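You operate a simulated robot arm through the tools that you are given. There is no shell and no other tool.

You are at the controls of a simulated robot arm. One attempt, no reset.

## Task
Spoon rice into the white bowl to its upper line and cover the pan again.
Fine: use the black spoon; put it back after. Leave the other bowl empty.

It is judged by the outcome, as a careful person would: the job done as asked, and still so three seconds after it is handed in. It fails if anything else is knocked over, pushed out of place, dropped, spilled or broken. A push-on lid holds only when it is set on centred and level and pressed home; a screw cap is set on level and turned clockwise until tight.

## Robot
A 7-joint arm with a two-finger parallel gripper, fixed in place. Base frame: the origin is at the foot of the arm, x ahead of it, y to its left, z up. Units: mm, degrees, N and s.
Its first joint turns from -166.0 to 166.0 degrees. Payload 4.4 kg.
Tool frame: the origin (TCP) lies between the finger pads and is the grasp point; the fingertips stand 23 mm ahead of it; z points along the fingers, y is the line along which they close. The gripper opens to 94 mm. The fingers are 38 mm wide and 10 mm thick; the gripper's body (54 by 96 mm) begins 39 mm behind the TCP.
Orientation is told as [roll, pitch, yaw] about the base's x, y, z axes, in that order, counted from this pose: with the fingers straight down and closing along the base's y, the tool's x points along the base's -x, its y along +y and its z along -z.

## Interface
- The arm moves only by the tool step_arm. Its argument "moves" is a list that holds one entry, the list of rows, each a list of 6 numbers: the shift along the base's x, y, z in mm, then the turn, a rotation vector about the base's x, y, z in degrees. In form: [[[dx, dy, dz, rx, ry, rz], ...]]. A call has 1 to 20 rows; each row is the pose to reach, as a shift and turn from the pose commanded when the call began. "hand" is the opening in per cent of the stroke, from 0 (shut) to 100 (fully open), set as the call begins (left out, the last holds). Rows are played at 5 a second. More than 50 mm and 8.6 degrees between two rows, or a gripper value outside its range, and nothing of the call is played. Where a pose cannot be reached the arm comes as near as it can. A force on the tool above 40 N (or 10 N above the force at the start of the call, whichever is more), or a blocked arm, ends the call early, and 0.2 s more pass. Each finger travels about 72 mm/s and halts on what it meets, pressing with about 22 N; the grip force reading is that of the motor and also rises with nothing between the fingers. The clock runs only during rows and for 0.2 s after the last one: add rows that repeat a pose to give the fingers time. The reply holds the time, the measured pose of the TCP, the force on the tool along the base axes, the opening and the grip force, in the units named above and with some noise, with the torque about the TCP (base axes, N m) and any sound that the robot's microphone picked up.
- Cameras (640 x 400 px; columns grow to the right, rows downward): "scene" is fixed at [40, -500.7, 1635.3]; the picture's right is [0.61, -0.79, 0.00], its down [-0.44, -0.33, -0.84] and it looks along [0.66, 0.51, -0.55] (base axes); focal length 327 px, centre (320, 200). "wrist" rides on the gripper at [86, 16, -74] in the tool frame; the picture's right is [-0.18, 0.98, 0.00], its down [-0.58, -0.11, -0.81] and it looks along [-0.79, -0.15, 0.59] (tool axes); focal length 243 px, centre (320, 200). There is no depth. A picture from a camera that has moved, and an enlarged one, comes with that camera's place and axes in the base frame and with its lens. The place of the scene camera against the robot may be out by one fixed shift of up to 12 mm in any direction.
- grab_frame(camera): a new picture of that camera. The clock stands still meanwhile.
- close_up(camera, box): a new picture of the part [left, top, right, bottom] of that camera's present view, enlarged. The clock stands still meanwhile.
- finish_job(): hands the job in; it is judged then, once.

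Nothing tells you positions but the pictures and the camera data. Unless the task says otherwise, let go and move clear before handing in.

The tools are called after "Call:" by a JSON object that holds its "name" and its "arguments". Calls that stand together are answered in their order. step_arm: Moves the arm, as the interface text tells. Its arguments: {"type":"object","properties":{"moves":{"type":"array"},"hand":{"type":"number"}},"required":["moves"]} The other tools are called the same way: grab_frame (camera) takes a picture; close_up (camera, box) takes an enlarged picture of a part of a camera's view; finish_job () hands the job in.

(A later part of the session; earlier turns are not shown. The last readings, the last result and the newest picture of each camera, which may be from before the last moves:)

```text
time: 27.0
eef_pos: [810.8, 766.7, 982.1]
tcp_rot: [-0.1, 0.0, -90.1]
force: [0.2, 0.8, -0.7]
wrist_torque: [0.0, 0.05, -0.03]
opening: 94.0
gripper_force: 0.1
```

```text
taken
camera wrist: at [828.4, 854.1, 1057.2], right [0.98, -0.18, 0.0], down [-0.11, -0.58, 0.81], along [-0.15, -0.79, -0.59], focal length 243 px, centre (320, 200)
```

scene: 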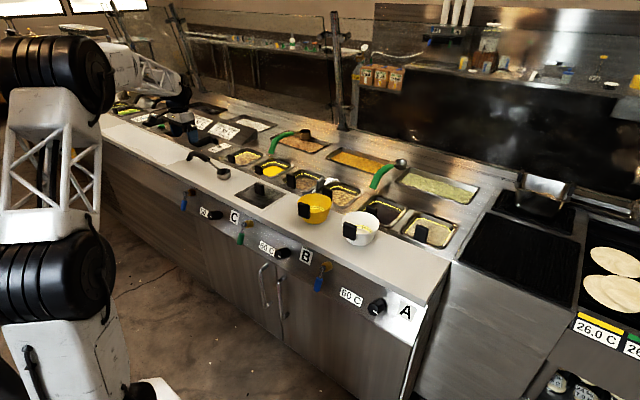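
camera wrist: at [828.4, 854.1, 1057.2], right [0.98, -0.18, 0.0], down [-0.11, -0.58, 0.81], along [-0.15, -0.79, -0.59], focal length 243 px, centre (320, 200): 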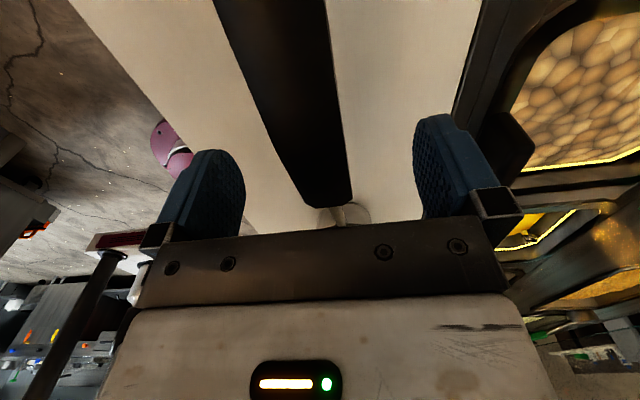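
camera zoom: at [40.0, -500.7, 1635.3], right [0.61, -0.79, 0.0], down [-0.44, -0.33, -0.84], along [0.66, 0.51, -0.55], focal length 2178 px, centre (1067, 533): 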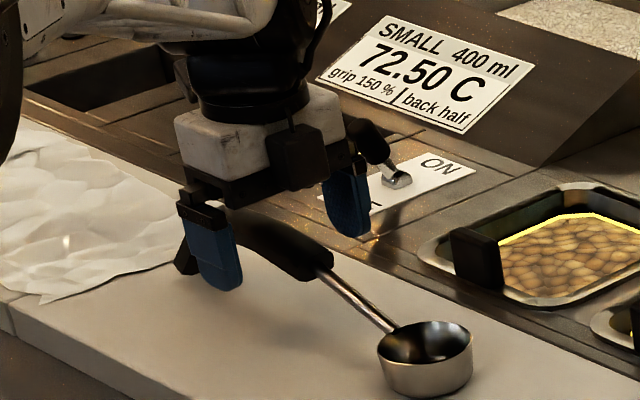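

Call:
{"name": "step_arm", "arguments": {"moves": [[[0, 0, 0, 0, 0, 0], [0, 0, 0, 0, 0, 0], [0, 0, 0, 0, 0, 0], [0, 0, 0, 0, 0, 0], [0, 0, 0, 0, 0, 0], [0, 0, 0, 0, 0, 0]]], "hand": 0}}

Call:
{"name": "close_up", "arguments": {"camera": "scene", "box": [160, 120, 256, 180]}}

Call:
{"name": "grab_frame", "arguments": {"camera": "wrist"}}

```text
time: 28.4
eef_pos: [811.1, 766.8, 982.6]
tcp_rot: [-0.1, 0.0, -90.0]
force: [0.0, 0.0, 1.0]
wrist_torque: [0.01, 0.0, 0.06]
opening: 29.7
gripper_force: 22.2
```

```text
6.67 times, centred on (208, 150) of scene
camera zoom: at [40.0, -500.7, 1635.3], right [0.61, -0.79, 0.0], down [-0.44, -0.33, -0.84], along [0.66, 0.51, -0.55], focal length 2178 px, centre (1067, 533)
```

zoom: 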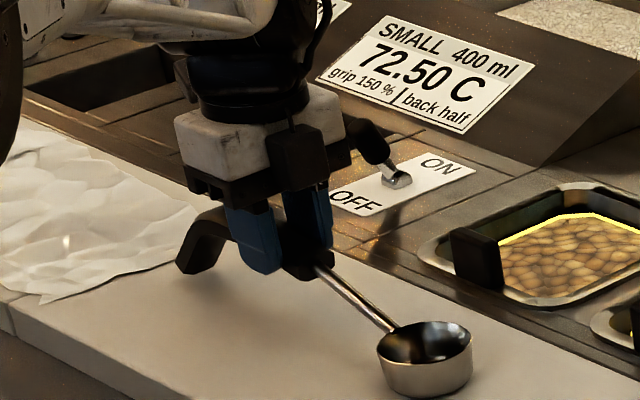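

```text
taken
camera wrist: at [828.4, 854.1, 1057.2], right [0.98, -0.18, 0.0], down [-0.11, -0.58, 0.81], along [-0.15, -0.79, -0.59], focal length 243 px, centre (320, 200)
```

wrist: 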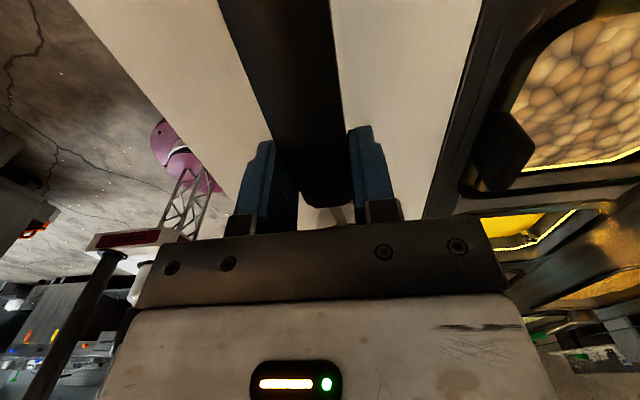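

Gripped at 29.7 mm. I'll lift slowly and check that the spoon stays level in the grip.

Call:
{"name": "step_arm", "arguments": {"moves": [[[0, 0, 5, 0, 0, 0], [0, 0, 15, 0, 0, 0], [0, 0, 30, 0, 0, 0], [0, 0, 55, 0, 0, 0], [0, 0, 85, 0, 0, 0], [0, 0, 120, 0, 0, 0], [0, 0, 120, 0, 0, 0]]]}}

Call:
{"name": "close_up", "arguments": {"camera": "scene", "box": [160, 90, 288, 170]}}

Call:
{"name": "grab_frame", "arguments": {"camera": "wrist"}}

```text
time: 30.0
eef_pos: [810.0, 767.0, 1102.2]
tcp_rot: [0.0, 0.0, -90.0]
force: [-1.0, 0.5, -1.1]
wrist_torque: [0.07, 0.01, 0.0]
opening: 29.7
gripper_force: 22.2
```

```text
5.00 times, centred on (224, 130) of scene
camera zoom: at [40.0, -500.7, 1635.3], right [0.61, -0.79, 0.0], down [-0.44, -0.33, -0.84], along [0.66, 0.51, -0.55], focal length 1633 px, centre (800, 550)
```

zoom: 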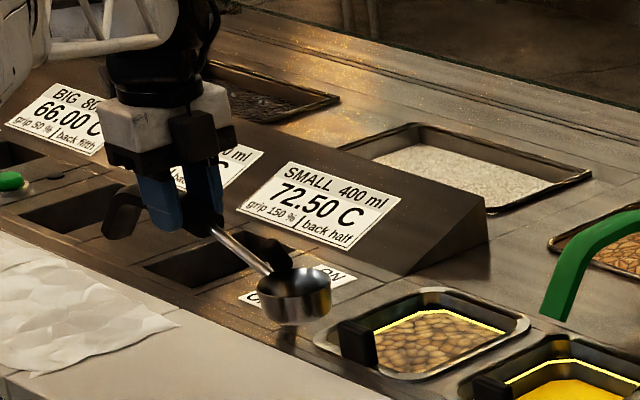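

```text
taken
camera wrist: at [827.2, 854.9, 1177.7], right [0.98, -0.18, 0.0], down [-0.11, -0.58, 0.81], along [-0.15, -0.79, -0.59], focal length 243 px, centre (320, 200)
```

wrist: 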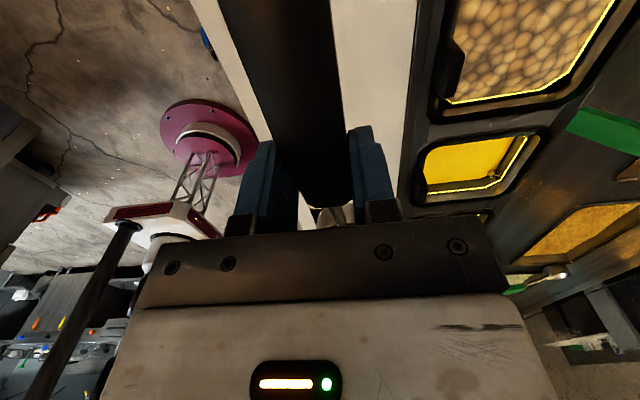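

The spoon is held level. I'll carry it high over the counter toward the rice pan, turning it to point outward at a slight angle so its stem will pass beside the pan's handle.

Call:
{"name": "step_arm", "arguments": {"moves": [[[-20, -41, 3, 0, 0, 4.5], [-40, -82, 6, 0, 0, 9], [-60, -123, 9, 0, 0, 13.5], [-80, -164, 12, 0, 0, 18], [-100, -205, 15, 0, 0, 22.5], [-120, -246, 18, 0, 0, 27], [-140, -287, 20, 0, 0, 31.5], [-160, -326, 20, 0, 0, 36], [-160, -371, 20, 0, 0, 38.6], [-160, -416, 20, 0, 0, 41.2], [-160, -461, 20, 0, 0, 43.8], [-160, -507, 20, 0, 0, 46.4], [-160, -553, 20, 0, 0, 49], [-160, -599, 20, 0, 0, 51.6], [-158, -645, 20, 0, 0, 54.2], [-156, -690, 20, 0, 0, 56.8], [-154, -736, 20, 0, 0, 60], [-152, -782, 20, 0, 0, 64], [-152, -828, 20, 0, 0, 68], [-152, -874, 20, 0, 0, 72]]]}}

Call:
{"name": "grab_frame", "arguments": {"camera": "scene"}}

Call:
{"name": "grab_frame", "arguments": {"camera": "wrist"}}

```text
time: 34.2
eef_pos: [656.4, -107.4, 1120.3]
tcp_rot: [-0.1, 0.0, -17.9]
force: [0.3, 0.4, -1.3]
wrist_torque: [0.03, 0.04, 0.01]
opening: 29.7
gripper_force: 22.7
```

```text
taken
```

scene: 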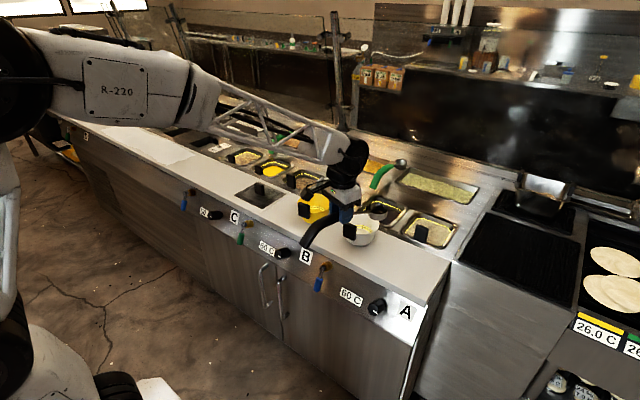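

```text
taken
camera wrist: at [581.9, -62.5, 1194.8], right [0.48, 0.88, 0.0], down [0.52, -0.28, 0.81], along [0.71, -0.39, -0.59], focal length 243 px, centre (320, 200)
```

wrist: 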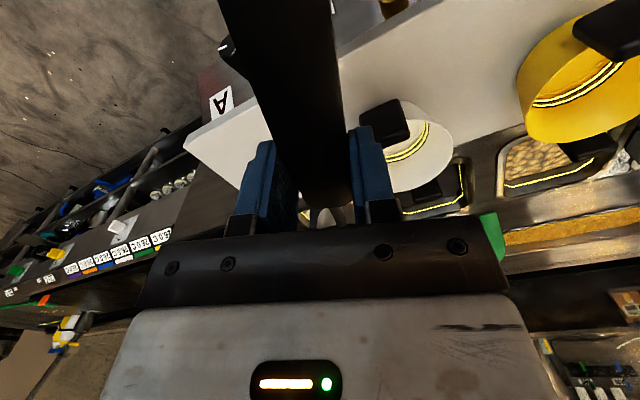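

The spoon now points at the pan with yaw -18°. Its tail hangs as low as the cup, so I'll need to dig with the handle raised. I'll bring the cup over the pan, still high, and look.

Call:
{"name": "step_arm", "arguments": {"moves": [[[41, -16, -10, 0, 0, 0], [82, -32, -20, 0, 0, 0], [123, -48, -30, 0, 0, 0], [164, -64, -40, 0, 0, 0], [205, -81, -50, 0, 0, 0], [205, -81, -50, 0, 0, 0]]]}}

Call:
{"name": "close_up", "arguments": {"camera": "scene", "box": [350, 165, 478, 245]}}

Call:
{"name": "grab_frame", "arguments": {"camera": "wrist"}}

```text
time: 35.6
eef_pos: [863.5, -186.8, 1071.6]
tcp_rot: [0.0, 0.0, -17.9]
force: [-0.3, 0.3, -0.5]
wrist_torque: [0.04, 0.04, -0.02]
opening: 29.6
gripper_force: 22.0
```

```text
5.00 times, centred on (414, 205) of scene
camera zoom: at [40.0, -500.7, 1635.3], right [0.61, -0.79, 0.0], down [-0.44, -0.33, -0.84], along [0.66, 0.51, -0.55], focal length 1633 px, centre (-150, 175)
```

zoom: 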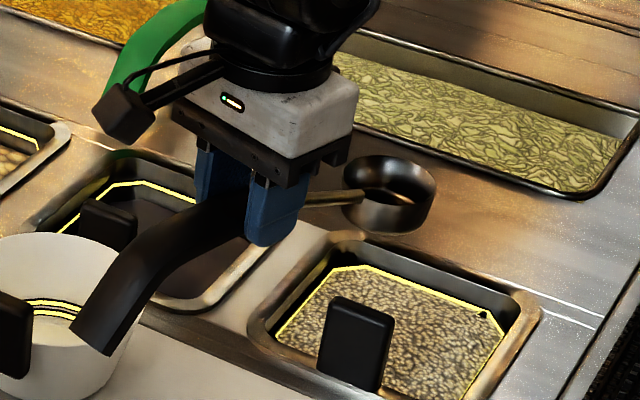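

```text
taken
camera wrist: at [785.8, -143.8, 1146.1], right [0.48, 0.88, 0.0], down [0.52, -0.28, 0.81], along [0.71, -0.39, -0.59], focal length 243 px, centre (320, 200)
```

wrist: 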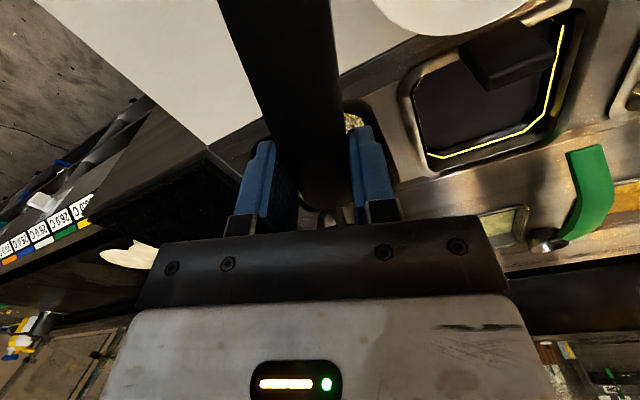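

Call:
{"name": "close_up", "arguments": {"camera": "wrist", "box": [400, 0, 592, 180]}}

Call:
{"name": "close_up", "arguments": {"camera": "scene", "box": [360, 190, 470, 250]}}

Call:
{"name": "close_up", "arguments": {"camera": "wrist", "box": [230, 100, 410, 240]}}

```text
2.22 times, centred on (496, 90) of wrist
camera zoom: at [785.8, -143.8, 1146.1], right [0.48, 0.88, 0.0], down [0.52, -0.28, 0.81], along [0.71, -0.39, -0.59], focal length 539 px, centre (-71, 444)
```

zoom: 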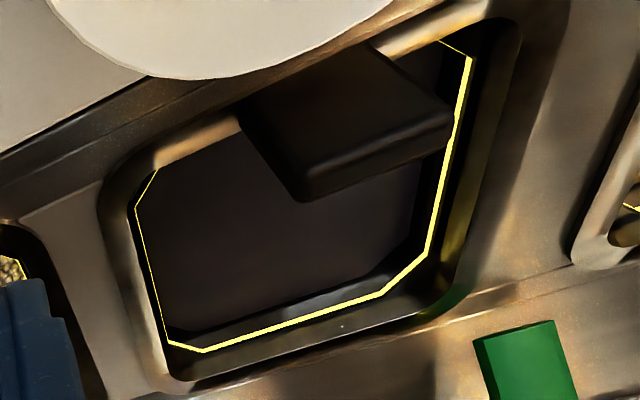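

```text
5.82 times, centred on (415, 220) of scene
camera zoom: at [40.0, -500.7, 1635.3], right [0.61, -0.79, 0.0], down [-0.44, -0.33, -0.84], along [0.66, 0.51, -0.55], focal length 1900 px, centre (-233, 84)
```

zoom: 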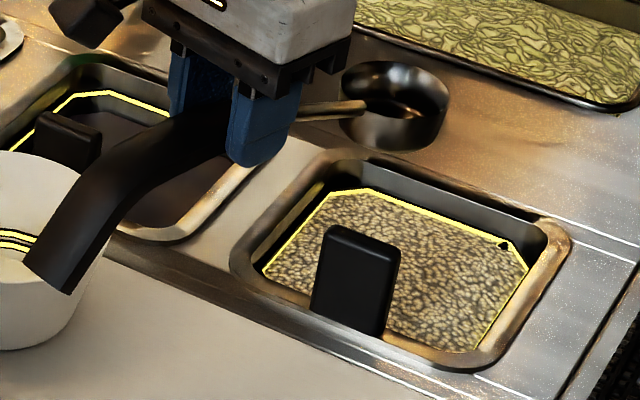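

```text
2.86 times, centred on (320, 170) of wrist
camera zoom: at [785.8, -143.8, 1146.1], right [0.48, 0.88, 0.0], down [0.52, -0.28, 0.81], along [0.71, -0.39, -0.59], focal length 693 px, centre (320, 286)
```

zoom: 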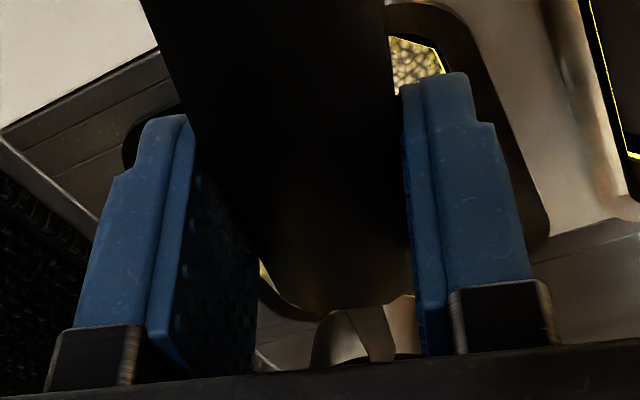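

The scene view confirms my cup-offset model: 141 mm ahead of the TCP, rim 44 mm below. The pan interior is centred on about (1010, -250) with the rice at z ≈ 898. I'll dig from the right side, yaw +26°, so the spoon's tail stays clear of the white bowl and the stem clear of the pan handle.

Call:
{"name": "step_arm", "arguments": {"moves": [[[-1, -24, 2, 0, 0, 7.33], [-2, -48, 4, 0, 0, 14.67], [-3, -72, 4, 0, 0, 22], [-4, -96, 4, 0, 0, 29.33], [-5, -120, 4, 0, 0, 36.67], [-6, -145, 4, 0, 0, 44], [-6, -145, 4, 0, 0, 44]]]}}

Call:
{"name": "close_up", "arguments": {"camera": "scene", "box": [350, 165, 478, 245]}}

Call:
{"name": "grab_frame", "arguments": {"camera": "wrist"}}

```text
time: 37.2
eef_pos: [857.1, -332.9, 1076.4]
tcp_rot: [-0.1, 0.0, 25.9]
force: [0.4, -0.4, -1.4]
wrist_torque: [-0.06, 0.07, -0.01]
opening: 29.8
gripper_force: 21.6
```

```text
5.00 times, centred on (414, 205) of scene
camera zoom: at [40.0, -500.7, 1635.3], right [0.61, -0.79, 0.0], down [-0.44, -0.33, -0.84], along [0.66, 0.51, -0.55], focal length 1633 px, centre (-150, 175)
```

zoom: 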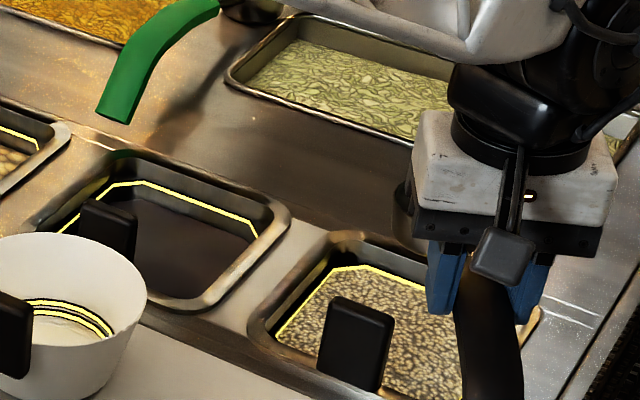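

```text
taken
camera wrist: at [773.7, -355.2, 1150.9], right [-0.27, 0.96, 0.0], down [0.57, 0.16, 0.81], along [0.78, 0.21, -0.59], focal length 243 px, centre (320, 200)
```

wrist: 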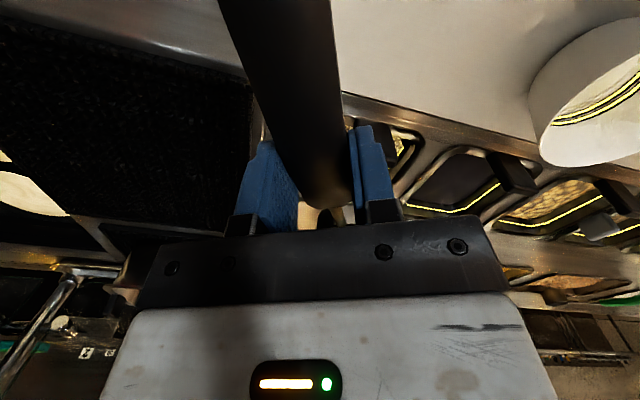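

The spoon is in place on the right side. I'll tilt it handle-up by 34° above the rice and check.

Call:
{"name": "step_arm", "arguments": {"moves": [[[12, 5.5, 0, -3.73, 7.64, 0], [24.5, 11, 0, -7.45, 15.28, 0], [37, 17, 1, -11.18, 22.92, 0], [49, 22, 1, -14.9, 30.56, 0], [49, 22, 1, -14.9, 30.56, 0]]]}}

Call:
{"name": "close_up", "arguments": {"camera": "scene", "box": [370, 170, 498, 250]}}

Call:
{"name": "grab_frame", "arguments": {"camera": "wrist"}}

```text
time: 38.4
eef_pos: [908.6, -310.3, 1076.4]
tcp_rot: [0.0, 34.1, 26.0]
force: [-0.6, 0.8, -1.2]
wrist_torque: [-0.01, 0.06, 0.01]
opening: 29.7
gripper_force: 21.7
```

```text
5.00 times, centred on (434, 210) of scene
camera zoom: at [40.0, -500.7, 1635.3], right [0.61, -0.79, 0.0], down [-0.44, -0.33, -0.84], along [0.66, 0.51, -0.55], focal length 1633 px, centre (-250, 150)
```

zoom: 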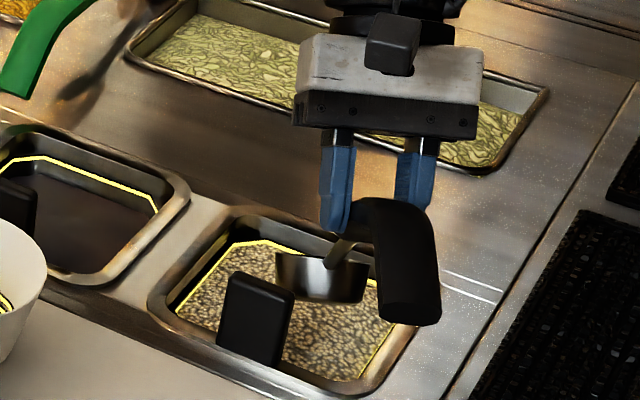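

```text
taken
camera wrist: at [875.2, -307.1, 1187.1], right [-0.29, 0.95, -0.1], down [0.89, 0.31, 0.34], along [0.36, 0.01, -0.93], focal length 243 px, centre (320, 200)
```

wrist: 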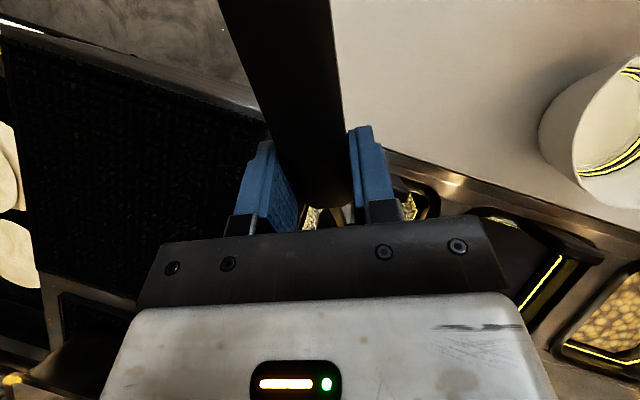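

The cup is where predicted over the rice. Now I'll dig: plunge, drag forward and reduce the tilt.

Call:
{"name": "step_arm", "arguments": {"moves": [[[0.1, 0.3, -29.8, 0, 0, 0], [1.1, 0.8, -54.8, 0, 0, 0], [1.3, 1, -73.4, 0.44, -0.9, 0], [3.1, 1.9, -86.5, 1.75, -3.6, 0], [4.6, 2.7, -97.7, 3.51, -7.19, 0], [6.4, 3.2, -106.5, 5.26, -10.79, 0], [6.1, 3.1, -110.6, 6.58, -13.48, 0]]]}}

Call:
{"name": "close_up", "arguments": {"camera": "scene", "box": [370, 180, 498, 260]}}

```text
time: 40.0
eef_pos: [912.9, -307.3, 963.7]
tcp_rot: [0.2, 18.9, 25.9]
force: [-1.8, -1.3, -0.2]
wrist_torque: [-0.02, 0.05, 0.02]
opening: 29.7
gripper_force: 21.9
```

```text
5.00 times, centred on (434, 220) of scene
camera zoom: at [40.0, -500.7, 1635.3], right [0.61, -0.79, 0.0], down [-0.44, -0.33, -0.84], along [0.66, 0.51, -0.55], focal length 1633 px, centre (-250, 100)
```

zoom: 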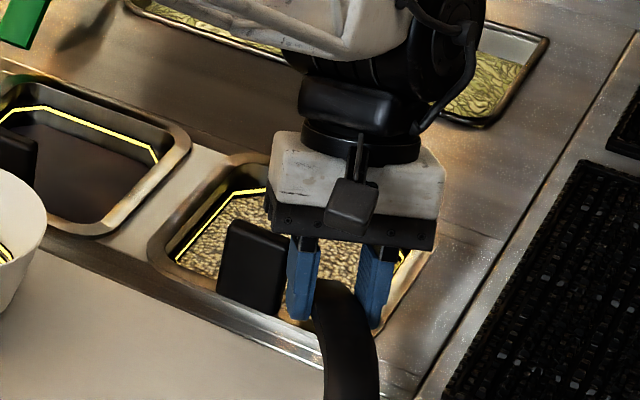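

Call:
{"name": "step_arm", "arguments": {"moves": [[[-3.9, -1.9, 1.7, 1.32, -2.7, 0], [-9.6, -4.7, 5.1, 2.63, -5.39, 0], [-11.8, -5.8, 10.6, 3.51, -7.19, 0], [-14.9, -7.3, 23.3, 3.95, -8.09, 0], [-18, -8.7, 41, 4.38, -8.99, 0], [-23.8, -11.5, 61.6, 6.14, -12.58, 0], [-29.7, -14.3, 84.5, 8.33, -17.08, 0], [-31.7, -15.1, 119.5, 8.33, -17.08, 0], [-31.7, -15.1, 119.5, 8.33, -17.08, 0]]]}}

Call:
{"name": "close_up", "arguments": {"camera": "scene", "box": [370, 165, 498, 245]}}

Call:
{"name": "grab_frame", "arguments": {"camera": "wrist"}}

```text
time: 42.0
eef_pos: [880.8, -322.3, 1086.5]
tcp_rot: [-0.1, 0.0, 26.0]
force: [0.9, 0.0, -1.5]
wrist_torque: [-0.06, 0.1, -0.01]
opening: 29.6
gripper_force: 21.7
```

```text
5.00 times, centred on (434, 205) of scene
camera zoom: at [40.0, -500.7, 1635.3], right [0.61, -0.79, 0.0], down [-0.44, -0.33, -0.84], along [0.66, 0.51, -0.55], focal length 1633 px, centre (-250, 175)
```

zoom: 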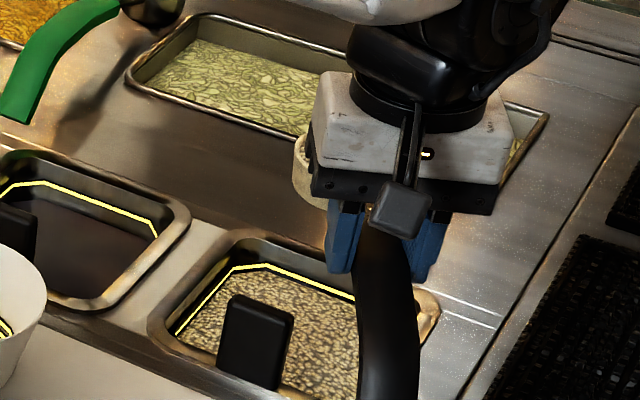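

```text
taken
camera wrist: at [796.2, -343.9, 1161.4], right [-0.27, 0.96, 0.0], down [0.57, 0.16, 0.81], along [0.78, 0.21, -0.59], focal length 243 px, centre (320, 200)
```

wrist: 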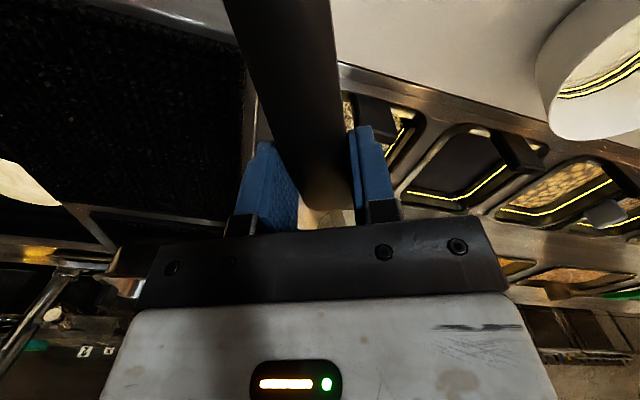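

Call:
{"name": "close_up", "arguments": {"camera": "scene", "box": [415, 180, 455, 215]}}

Call:
{"name": "close_up", "arguments": {"camera": "wrist", "box": [270, 170, 390, 240]}}

Call:
{"name": "close_up", "arguments": {"camera": "scene", "box": [395, 205, 465, 250]}}

```text
11.43 times, centred on (435, 198) of scene
camera zoom: at [40.0, -500.7, 1635.3], right [0.61, -0.79, 0.0], down [-0.44, -0.33, -0.84], along [0.66, 0.51, -0.55], focal length 3733 px, centre (-994, 229)
```

zoom: 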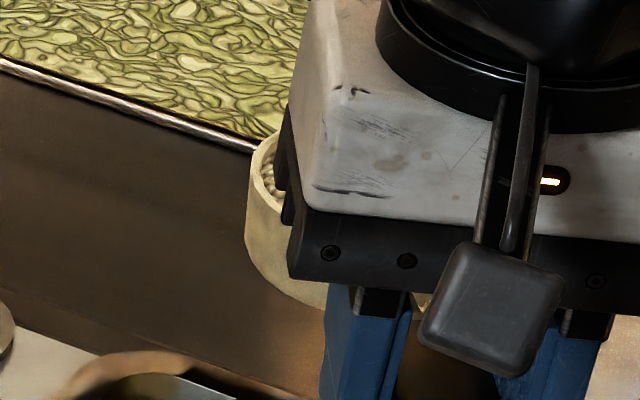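

```text
5.33 times, centred on (330, 205) of wrist
camera zoom: at [796.2, -343.9, 1161.4], right [-0.27, 0.96, 0.0], down [0.57, 0.16, 0.81], along [0.78, 0.21, -0.59], focal length 1294 px, centre (267, 173)
```

zoom: 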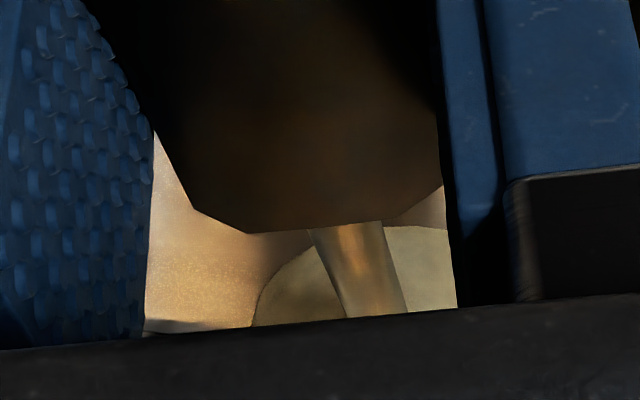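

```text
8.89 times, centred on (430, 228) of scene
camera zoom: at [40.0, -500.7, 1635.3], right [0.61, -0.79, 0.0], down [-0.44, -0.33, -0.84], along [0.66, 0.51, -0.55], focal length 2904 px, centre (-658, -44)
```

zoom: 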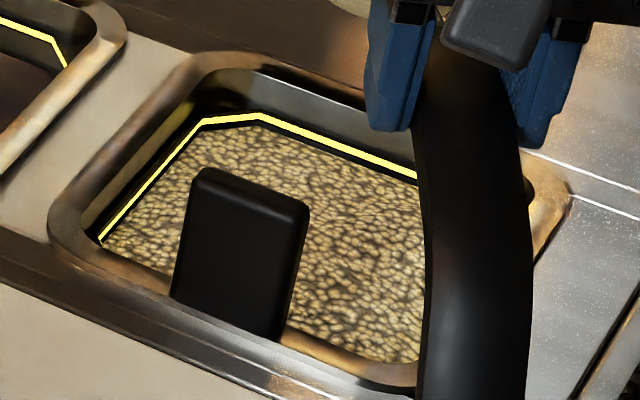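

The cup holds rice and the pan level dropped a little. I'll carry it level to above the white bowl.

Call:
{"name": "step_arm", "arguments": {"moves": [[[-12, 10, 0, 0, 0, 0], [-35, 30, 0, 0, 0, 0], [-60, 52, 0, 0, 0, 0], [-87, 75, 0, 0, 0, 0], [-114, 98, 0, 0, 0, 0], [-141, 122, 0, 0, 0, 0], [-165, 143, 0, 0, 0, 0], [-185, 160, 0, 0, 0, 0], [-197, 171, 0, 0, 0, 0], [-197, 171, 0, 0, 0, 0]]]}}

Call:
{"name": "close_up", "arguments": {"camera": "scene", "box": [290, 165, 418, 260]}}

Call:
{"name": "grab_frame", "arguments": {"camera": "wrist"}}

```text
time: 44.2
eef_pos: [682.3, -149.2, 1084.3]
tcp_rot: [0.0, 0.0, 26.1]
force: [-0.5, 0.0, -1.7]
wrist_torque: [-0.06, 0.08, -0.03]
opening: 29.8
gripper_force: 21.8
```

```text
4.21 times, centred on (354, 212) of scene
camera zoom: at [40.0, -500.7, 1635.3], right [0.61, -0.79, 0.0], down [-0.44, -0.33, -0.84], along [0.66, 0.51, -0.55], focal length 1375 px, centre (177, 147)
```

zoom: 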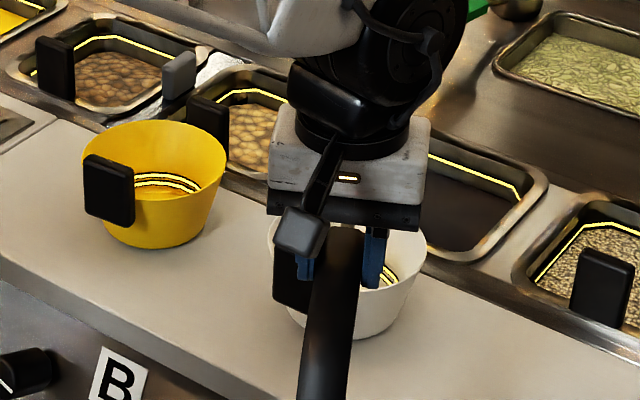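

```text
taken
camera wrist: at [599.5, -172.6, 1159.5], right [-0.27, 0.96, 0.0], down [0.57, 0.16, 0.81], along [0.78, 0.21, -0.59], focal length 243 px, centre (320, 200)
```

wrist: 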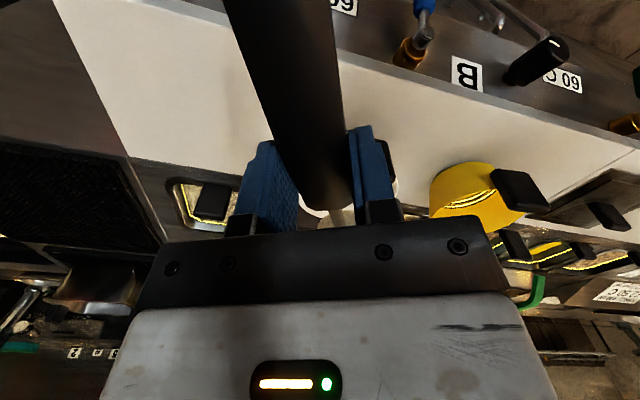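

Both cameras have the bowl hidden from here. Before pouring I'll back off to the right and up so the wrist camera can measure the bowl position precisely.

Call:
{"name": "step_arm", "arguments": {"moves": [[[-6, -28, 14, 0, 0, 0], [-12, -60, 28, 0, 0, 0], [-20, -95, 42, 0, 0, 0], [-26, -125, 54, 0, 0, 0], [-30, -145, 60, 0, 0, 0], [-30, -145, 60, 0, 0, 0]]]}}

Call:
{"name": "grab_frame", "arguments": {"camera": "wrist"}}

Call:
{"name": "close_up", "arguments": {"camera": "wrist", "box": [350, 80, 542, 200]}}

Call:
{"name": "close_up", "arguments": {"camera": "scene", "box": [320, 160, 448, 255]}}

```text
time: 45.6
eef_pos: [656.3, -294.7, 1144.7]
tcp_rot: [0.0, 0.0, 26.0]
force: [0.1, -0.3, -0.8]
wrist_torque: [-0.06, 0.1, 0.0]
opening: 29.6
gripper_force: 22.1
```

```text
taken
camera wrist: at [572.0, -317.3, 1220.8], right [-0.27, 0.96, 0.0], down [0.57, 0.16, 0.81], along [0.78, 0.21, -0.59], focal length 243 px, centre (320, 200)
```

wrist: 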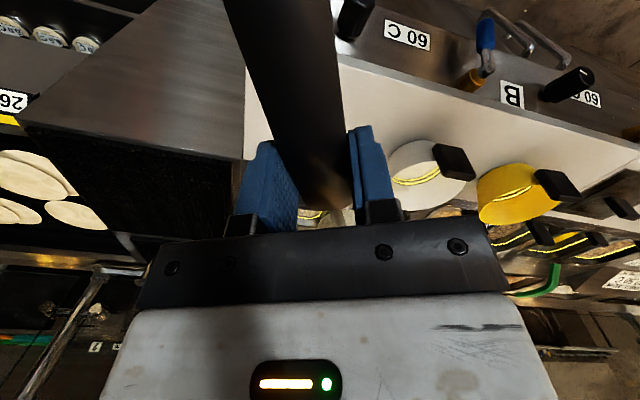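

```text
3.33 times, centred on (446, 140) of wrist
camera zoom: at [572.0, -317.3, 1220.8], right [-0.27, 0.96, 0.0], down [0.57, 0.16, 0.81], along [0.78, 0.21, -0.59], focal length 809 px, centre (-100, 400)
```

zoom: 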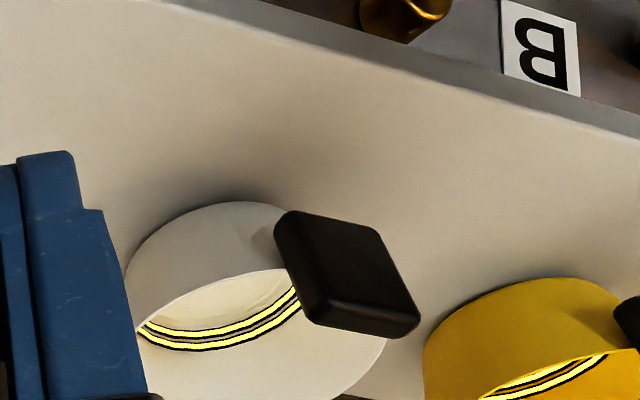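

```text
4.21 times, centred on (384, 208) of scene
camera zoom: at [40.0, -500.7, 1635.3], right [0.61, -0.79, 0.0], down [-0.44, -0.33, -0.84], along [0.66, 0.51, -0.55], focal length 1375 px, centre (50, 168)
```

zoom: 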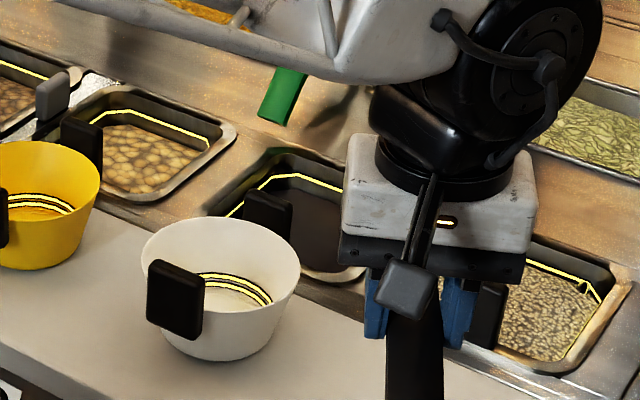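

Call:
{"name": "close_up", "arguments": {"camera": "wrist", "box": [370, 125, 498, 225]}}

Call:
{"name": "close_up", "arguments": {"camera": "scene", "box": [335, 200, 399, 250]}}

```text
4.00 times, centred on (434, 175) of wrist
camera zoom: at [572.0, -317.3, 1220.8], right [-0.27, 0.96, 0.0], down [0.57, 0.16, 0.81], along [0.78, 0.21, -0.59], focal length 970 px, centre (-136, 300)
```

zoom: 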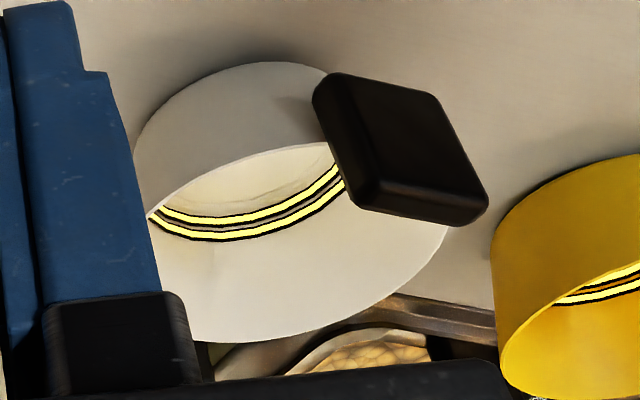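

```text
8.00 times, centred on (367, 225) of scene
camera zoom: at [40.0, -500.7, 1635.3], right [0.61, -0.79, 0.0], down [-0.44, -0.33, -0.84], along [0.66, 0.51, -0.55], focal length 2613 px, centre (-56, 0)
```

zoom: 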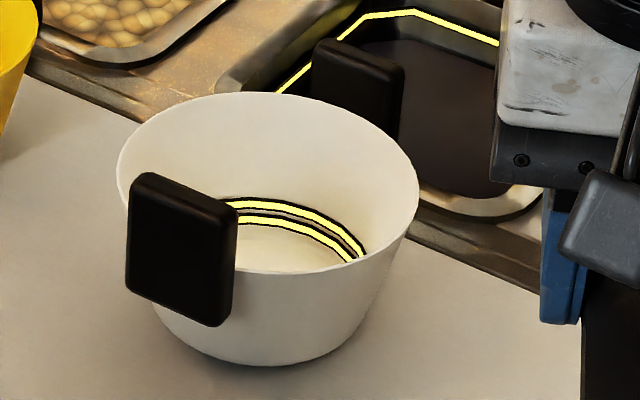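

The white bowl centre is about (813, -76), rim z ≈ 970, and its handle block tops out at about z 1003. I'll return over the bowl at a safe height for the pour.

Call:
{"name": "step_arm", "arguments": {"moves": [[[6, 25, -6, 0, 0, 0], [14, 58, -16, 0, 0, 0], [23, 92, -32, 0, 0, 0], [31, 122, -50, 0, 0, 0], [36, 142, -64, 0, 0, 0], [37, 147, -70, 0, 0, 0], [37, 147, -70, 0, 0, 0]]]}}

Call:
{"name": "step_arm", "arguments": {"moves": [[[-2.85, 5.85, -0.5, -7.64, -3.73, 0], [-5.64, 11.56, -1.9, -15.28, -7.45, 0], [-8.3, 17, -4.3, -22.92, -11.18, 0], [-8.3, 17, -4.3, -22.92, -11.18, 0]]]}}

Call:
{"name": "grab_frame", "arguments": {"camera": "scene"}}

Call:
{"name": "grab_frame", "arguments": {"camera": "wrist"}}

```text
time: 47.2
eef_pos: [692.5, -149.1, 1073.8]
tcp_rot: [0.0, 0.0, 26.1]
force: [-0.5, -0.1, -1.4]
wrist_torque: [-0.07, 0.11, -0.01]
opening: 29.6
gripper_force: 22.0
```

```text
time: 48.2
eef_pos: [684.4, -132.9, 1070.0]
tcp_rot: [-25.5, -0.1, 26.0]
force: [-0.1, 0.3, -2.0]
wrist_torque: [-0.03, 0.13, -0.01]
opening: 29.8
gripper_force: 21.7
```

```text
taken
```

scene: 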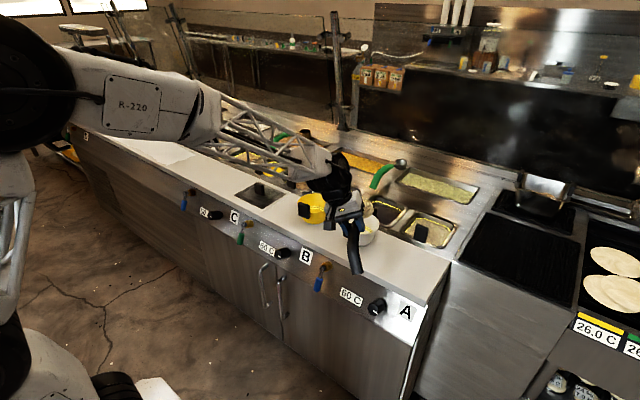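

```text
taken
camera wrist: at [586.6, -127.5, 1131.3], right [-0.22, 0.88, -0.42], down [0.41, 0.48, 0.78], along [0.88, 0.0, -0.47], focal length 243 px, centre (320, 200)
```

wrist: 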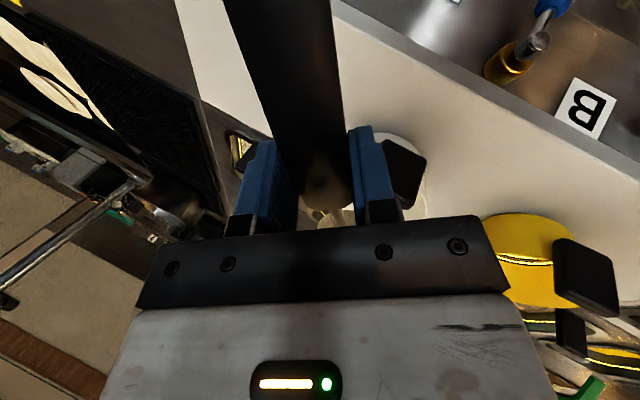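

Call:
{"name": "close_up", "arguments": {"camera": "scene", "box": [310, 175, 406, 250]}}

```text
5.33 times, centred on (358, 212) of scene
camera zoom: at [40.0, -500.7, 1635.3], right [0.61, -0.79, 0.0], down [-0.44, -0.33, -0.84], along [0.66, 0.51, -0.55], focal length 1742 px, centre (117, 133)
```

zoom: 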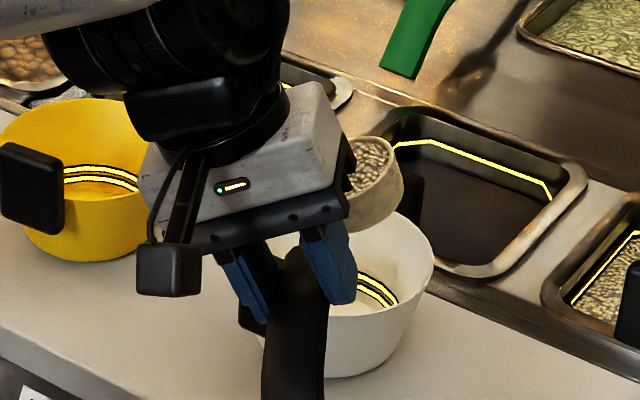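

The cup is full and over the bowl as planned. I'll keep rolling slowly to pour.

Call:
{"name": "step_arm", "arguments": {"moves": [[[-2.5, 5.1, -3.2, -7.64, -3.73, 0], [-4.7, 9.7, -7.3, -15.28, -7.45, 0], [-6.7, 13.7, -12, -22.92, -11.18, 0], [-8.3, 17.1, -17.4, -30.56, -14.91, 0], [-9.6, 19.7, -23.2, -38.2, -18.63, 0], [-9.6, 19.7, -23.2, -38.2, -18.63, 0]]]}}

Call:
{"name": "close_up", "arguments": {"camera": "scene", "box": [310, 175, 406, 250]}}

```text
time: 49.6
eef_pos: [674.7, -113.7, 1047.1]
tcp_rot: [-68.0, -0.1, 26.0]
force: [0.2, 0.2, -0.6]
wrist_torque: [0.01, 0.09, -0.02]
opening: 30.0
gripper_force: 22.2
```

```text
5.33 times, centred on (358, 212) of scene
camera zoom: at [40.0, -500.7, 1635.3], right [0.61, -0.79, 0.0], down [-0.44, -0.33, -0.84], along [0.66, 0.51, -0.55], focal length 1742 px, centre (117, 133)
```

zoom: 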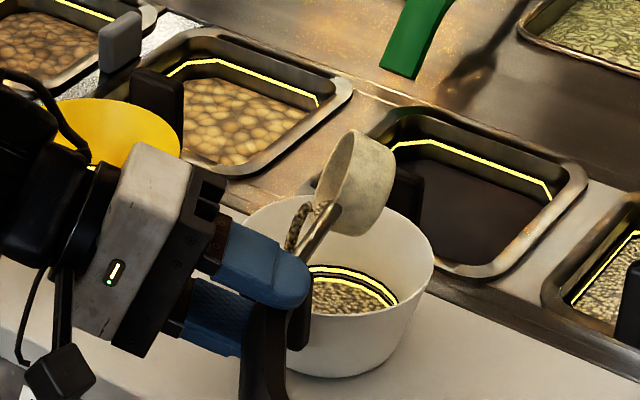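

Rice is streaming into the bowl. I'll continue to empty the spoon.

Call:
{"name": "step_arm", "arguments": {"moves": [[[0.1, -0.2, -6.2, -7.64, -3.73, 0], [0.2, -0.3, -12.7, -15.28, -7.45, 0], [0.6, -1.2, -19.2, -22.92, -11.18, 0], [1, -2, -25.6, -30.56, -14.91, 0], [1.8, -3.5, -31.5, -37.75, -18.41, 0], [1.8, -3.5, -31.5, -37.75, -18.41, 0], [1.8, -3.5, -31.5, -37.75, -18.41, 0]]]}}

Call:
{"name": "close_up", "arguments": {"camera": "scene", "box": [310, 175, 406, 250]}}

Call:
{"name": "grab_frame", "arguments": {"camera": "wrist"}}

```text
time: 51.2
eef_pos: [674.4, -117.3, 1016.5]
tcp_rot: [-110.0, 0.0, 26.0]
force: [0.2, 1.2, -1.0]
wrist_torque: [0.02, 0.1, 0.01]
opening: 29.8
gripper_force: 22.0
```

```text
5.33 times, centred on (358, 212) of scene
camera zoom: at [40.0, -500.7, 1635.3], right [0.61, -0.79, 0.0], down [-0.44, -0.33, -0.84], along [0.66, 0.51, -0.55], focal length 1742 px, centre (117, 133)
```

zoom: 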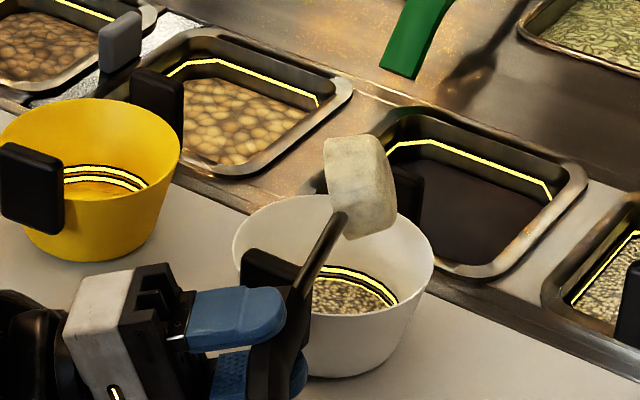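

```text
taken
camera wrist: at [569.5, -94.8, 975.8], right [0.31, -0.22, -0.92], down [0.17, 0.97, -0.17], along [0.93, -0.11, 0.34], focal length 243 px, centre (320, 200)
```

wrist: 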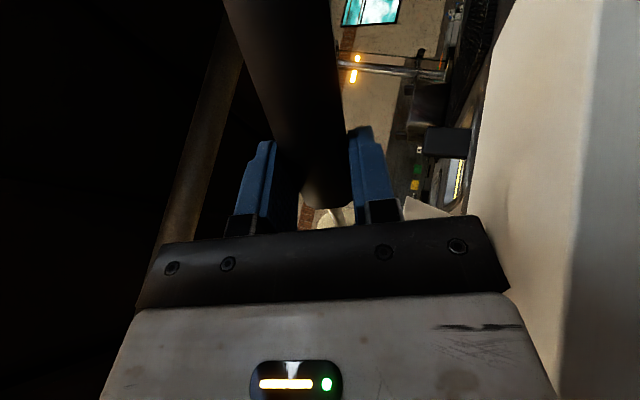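

Call:
{"name": "close_up", "arguments": {"camera": "scene", "box": [340, 205, 392, 245]}}

Call:
{"name": "close_up", "arguments": {"camera": "scene", "box": [360, 195, 392, 220]}}

```text
10.00 times, centred on (366, 225) of scene
camera zoom: at [40.0, -500.7, 1635.3], right [0.61, -0.79, 0.0], down [-0.44, -0.33, -0.84], along [0.66, 0.51, -0.55], focal length 3266 px, centre (-140, -50)
```

zoom: 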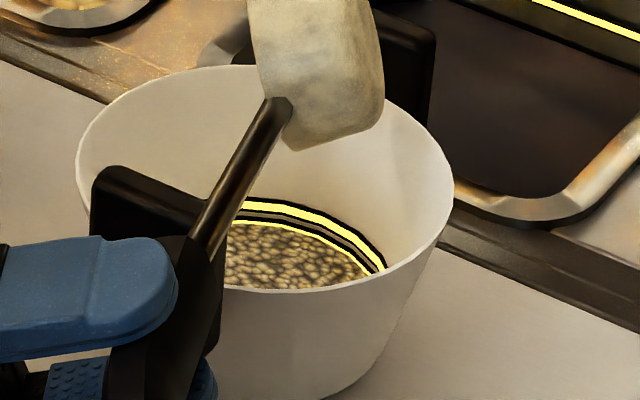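

```text
16.00 times, centred on (376, 208) of scene
camera zoom: at [40.0, -500.7, 1635.3], right [0.61, -0.79, 0.0], down [-0.44, -0.33, -0.84], along [0.66, 0.51, -0.55], focal length 5226 px, centre (-576, 80)
```

zoom: 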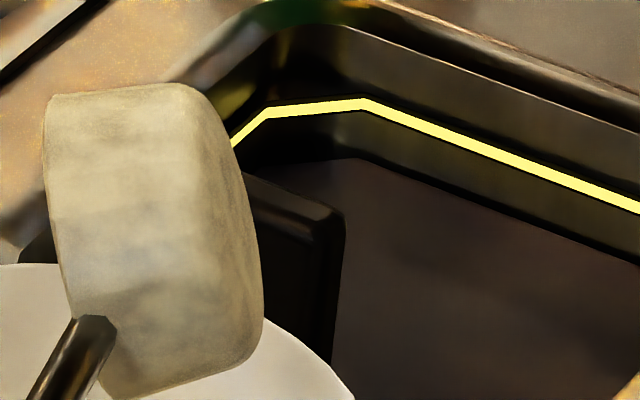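

The bowl now holds rice just about at its lower line, so more is needed. I'll roll the spoon back level over the bowl.

Call:
{"name": "step_arm", "arguments": {"moves": [[[-1.5, 3, 6, 7.19, 3.51, 0], [-2.5, 5, 12.3, 14.83, 7.23, 0], [-3, 6.2, 18.8, 22.47, 10.96, 0], [-2.7, 5.3, 25.3, 30.11, 14.69, 0], [-1.8, 3.5, 31.5, 37.75, 18.41, 0], [-0.5, 0.9, 37.3, 45.39, 22.14, 0], [1.1, -2.5, 42.7, 53.03, 25.87, 0], [3.1, -6.5, 47.4, 60.67, 29.59, 0], [5.3, -11.1, 51.5, 68.31, 33.32, 0], [7.8, -16.2, 54.7, 75.95, 37.04, 0], [10.5, -21.6, 57.1, 83.59, 40.77, 0], [13.3, -27.3, 58.5, 91.23, 44.5, 0], [16.1, -33.2, 59, 98.87, 48.22, 0], [16.1, -33.2, 73, 98.87, 48.22, 0], [16.1, -33.2, 73, 98.87, 48.22, 0]]]}}

Call:
{"name": "close_up", "arguments": {"camera": "scene", "box": [310, 165, 438, 255]}}

```text
time: 54.4
eef_pos: [691.9, -149.6, 1089.3]
tcp_rot: [0.1, 0.0, 26.0]
force: [-0.1, 0.7, -0.8]
wrist_torque: [-0.1, 0.11, -0.04]
opening: 29.7
gripper_force: 22.0
```

```text
4.44 times, centred on (374, 210) of scene
camera zoom: at [40.0, -500.7, 1635.3], right [0.61, -0.79, 0.0], down [-0.44, -0.33, -0.84], along [0.66, 0.51, -0.55], focal length 1452 px, centre (80, 156)
```

zoom: 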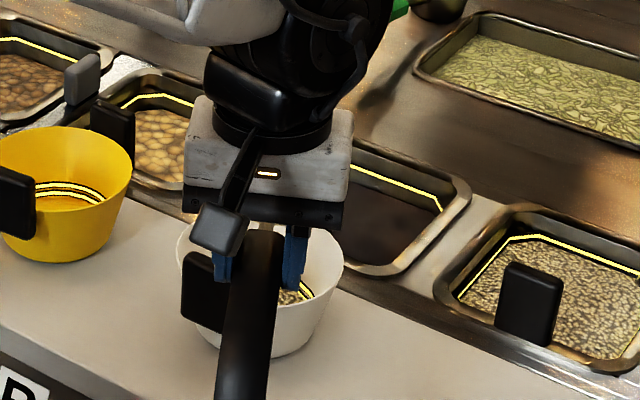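

The bowl is at about the lower line. Going back for a second scoop.

Call:
{"name": "step_arm", "arguments": {"moves": [[[28, -30.5, 0, 0, 0, 0], [55.5, -61, 0, 0, 0, 0], [83, -91.5, 0, 0, 0, 0], [111, -122, 0, 0, 0, 0], [139, -152.5, 0, 0, 0, 0], [166.6, -183, 0, 0, 0, 0], [178.8, -177.5, -3, -3.73, 7.64, 0], [191, -172, -6, -7.45, 15.28, 0], [203.5, -166.5, -9, -11.18, 22.92, 0], [215.6, -161, -12.9, -14.9, 30.56, 0], [215.6, -161, -12.9, -14.9, 30.56, 0]]]}}

Call:
{"name": "close_up", "arguments": {"camera": "scene", "box": [335, 170, 463, 260]}}

Call:
{"name": "close_up", "arguments": {"camera": "scene", "box": [340, 205, 392, 245]}}

```text
time: 56.8
eef_pos: [906.9, -309.6, 1077.3]
tcp_rot: [0.0, 34.1, 26.0]
force: [0.3, 0.5, -1.0]
wrist_torque: [-0.05, 0.05, -0.03]
opening: 29.8
gripper_force: 21.6
```

```text
4.44 times, centred on (399, 215) of scene
camera zoom: at [40.0, -500.7, 1635.3], right [0.61, -0.79, 0.0], down [-0.44, -0.33, -0.84], along [0.66, 0.51, -0.55], focal length 1452 px, centre (-31, 133)
```

zoom: 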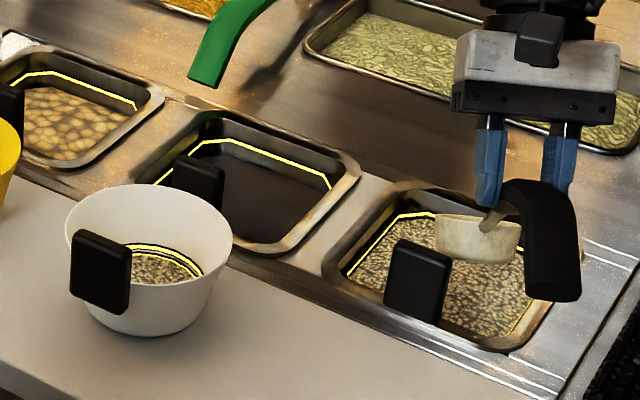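

```text
10.00 times, centred on (366, 225) of scene
camera zoom: at [40.0, -500.7, 1635.3], right [0.61, -0.79, 0.0], down [-0.44, -0.33, -0.84], along [0.66, 0.51, -0.55], focal length 3266 px, centre (-140, -50)
```

zoom: 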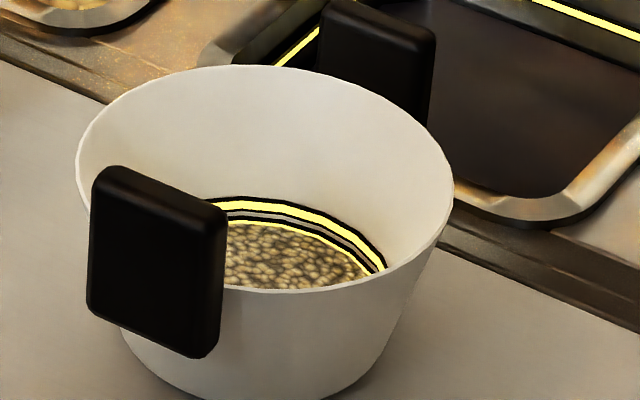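

The rice sits on the lower line. Now the second scoop with the same motion, slightly deeper.

Call:
{"name": "step_arm", "arguments": {"moves": [[[0.1, 0.3, -29.8, 0, 0, 0], [1.1, 0.8, -54.8, 0, 0, 0], [1.3, 1, -75.4, 0.44, -0.9, 0], [3.1, 1.9, -89.5, 1.75, -3.6, 0], [4.6, 2.7, -100.7, 3.51, -7.19, 0], [6.4, 3.2, -109.5, 5.26, -10.79, 0], [6.1, 3.1, -113.6, 6.58, -13.48, 0], [2.2, 1.2, -111.9, 7.89, -16.18, 0], [-3.5, -1.6, -108.5, 9.21, -18.87, 0], [-5.7, -2.7, -102, 10.08, -20.67, 0], [-8.8, -4.2, -87.3, 10.52, -21.57, 0], [-11.9, -5.6, -69.6, 10.96, -22.47, 0], [-17.7, -8.4, -49, 12.71, -26.07, 0], [-23.6, -11.2, -26.1, 14.9, -30.56, 0], [-25.6, -12, 8.9, 14.9, -30.56, 0], [-25.6, -12, 8.9, 14.9, -30.56, 0]]]}}

Call:
{"name": "close_up", "arguments": {"camera": "scene", "box": [380, 165, 492, 255]}}

```text
time: 60.2
eef_pos: [883.1, -322.3, 1086.2]
tcp_rot: [0.0, 0.0, 26.0]
force: [0.2, -1.3, -2.2]
wrist_torque: [-0.03, 0.11, -0.01]
opening: 29.8
gripper_force: 22.4
```

```text
4.44 times, centred on (436, 210) of scene
camera zoom: at [40.0, -500.7, 1635.3], right [0.61, -0.79, 0.0], down [-0.44, -0.33, -0.84], along [0.66, 0.51, -0.55], focal length 1452 px, centre (-196, 156)
```

zoom: 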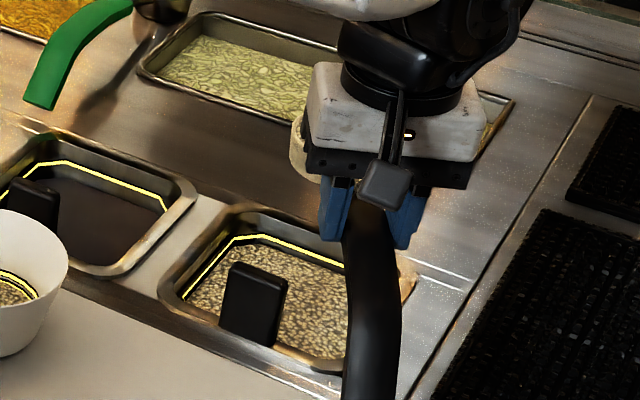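

Second scoop taken. Carrying it level to the bowl and starting the pour gradually.

Call:
{"name": "step_arm", "arguments": {"moves": [[[-11, 10, 0, 0, 0, 0], [-33, 29.5, 0, 0, 0, 0], [-57, 51, 0, 0, 0, 0], [-83, 74, 0, 0, 0, 0], [-109, 97.5, 0, 0, 0, 0], [-135, 120.7, 0, 0, 0, 0], [-158, 141.3, 0, 0, 0, 0], [-177, 158.3, -3, 0, 0, 0], [-187.4, 167.6, -10, 0, 0, 0], [-187.4, 167.6, -10, 0, 0, 0]]]}}

Call:
{"name": "step_arm", "arguments": {"moves": [[[-2.85, 5.85, -0.5, -7.64, -3.73, 0], [-5.64, 11.56, -1.9, -15.28, -7.45, 0], [-8.3, 17, -4.3, -22.92, -11.18, 0], [-10.8, 22.1, -7.5, -30.56, -14.91, 0], [-10.8, 22.1, -7.5, -30.56, -14.91, 0]]]}}

Call:
{"name": "close_up", "arguments": {"camera": "scene", "box": [310, 175, 406, 250]}}

```text
time: 62.4
eef_pos: [694.3, -155.2, 1074.6]
tcp_rot: [0.1, 0.0, 25.9]
force: [-0.9, 0.4, -1.4]
wrist_torque: [-0.06, 0.1, 0.0]
opening: 29.3
gripper_force: 21.9
```

```text
time: 63.6
eef_pos: [683.6, -133.4, 1066.9]
tcp_rot: [-34.0, -0.1, 26.0]
force: [0.2, -0.7, -1.6]
wrist_torque: [0.04, 0.1, 0.01]
opening: 29.5
gripper_force: 22.2
```

```text
5.33 times, centred on (358, 212) of scene
camera zoom: at [40.0, -500.7, 1635.3], right [0.61, -0.79, 0.0], down [-0.44, -0.33, -0.84], along [0.66, 0.51, -0.55], focal length 1742 px, centre (117, 133)
```

zoom: 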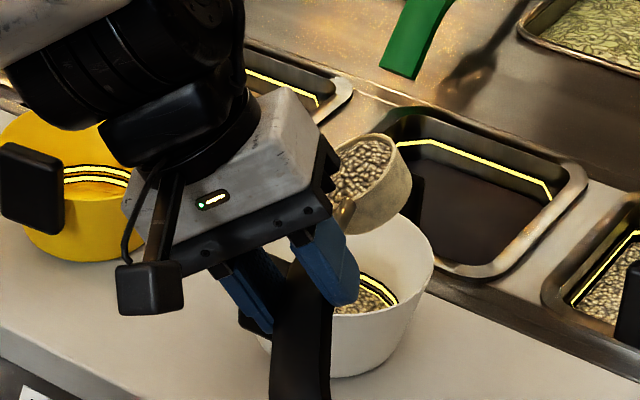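

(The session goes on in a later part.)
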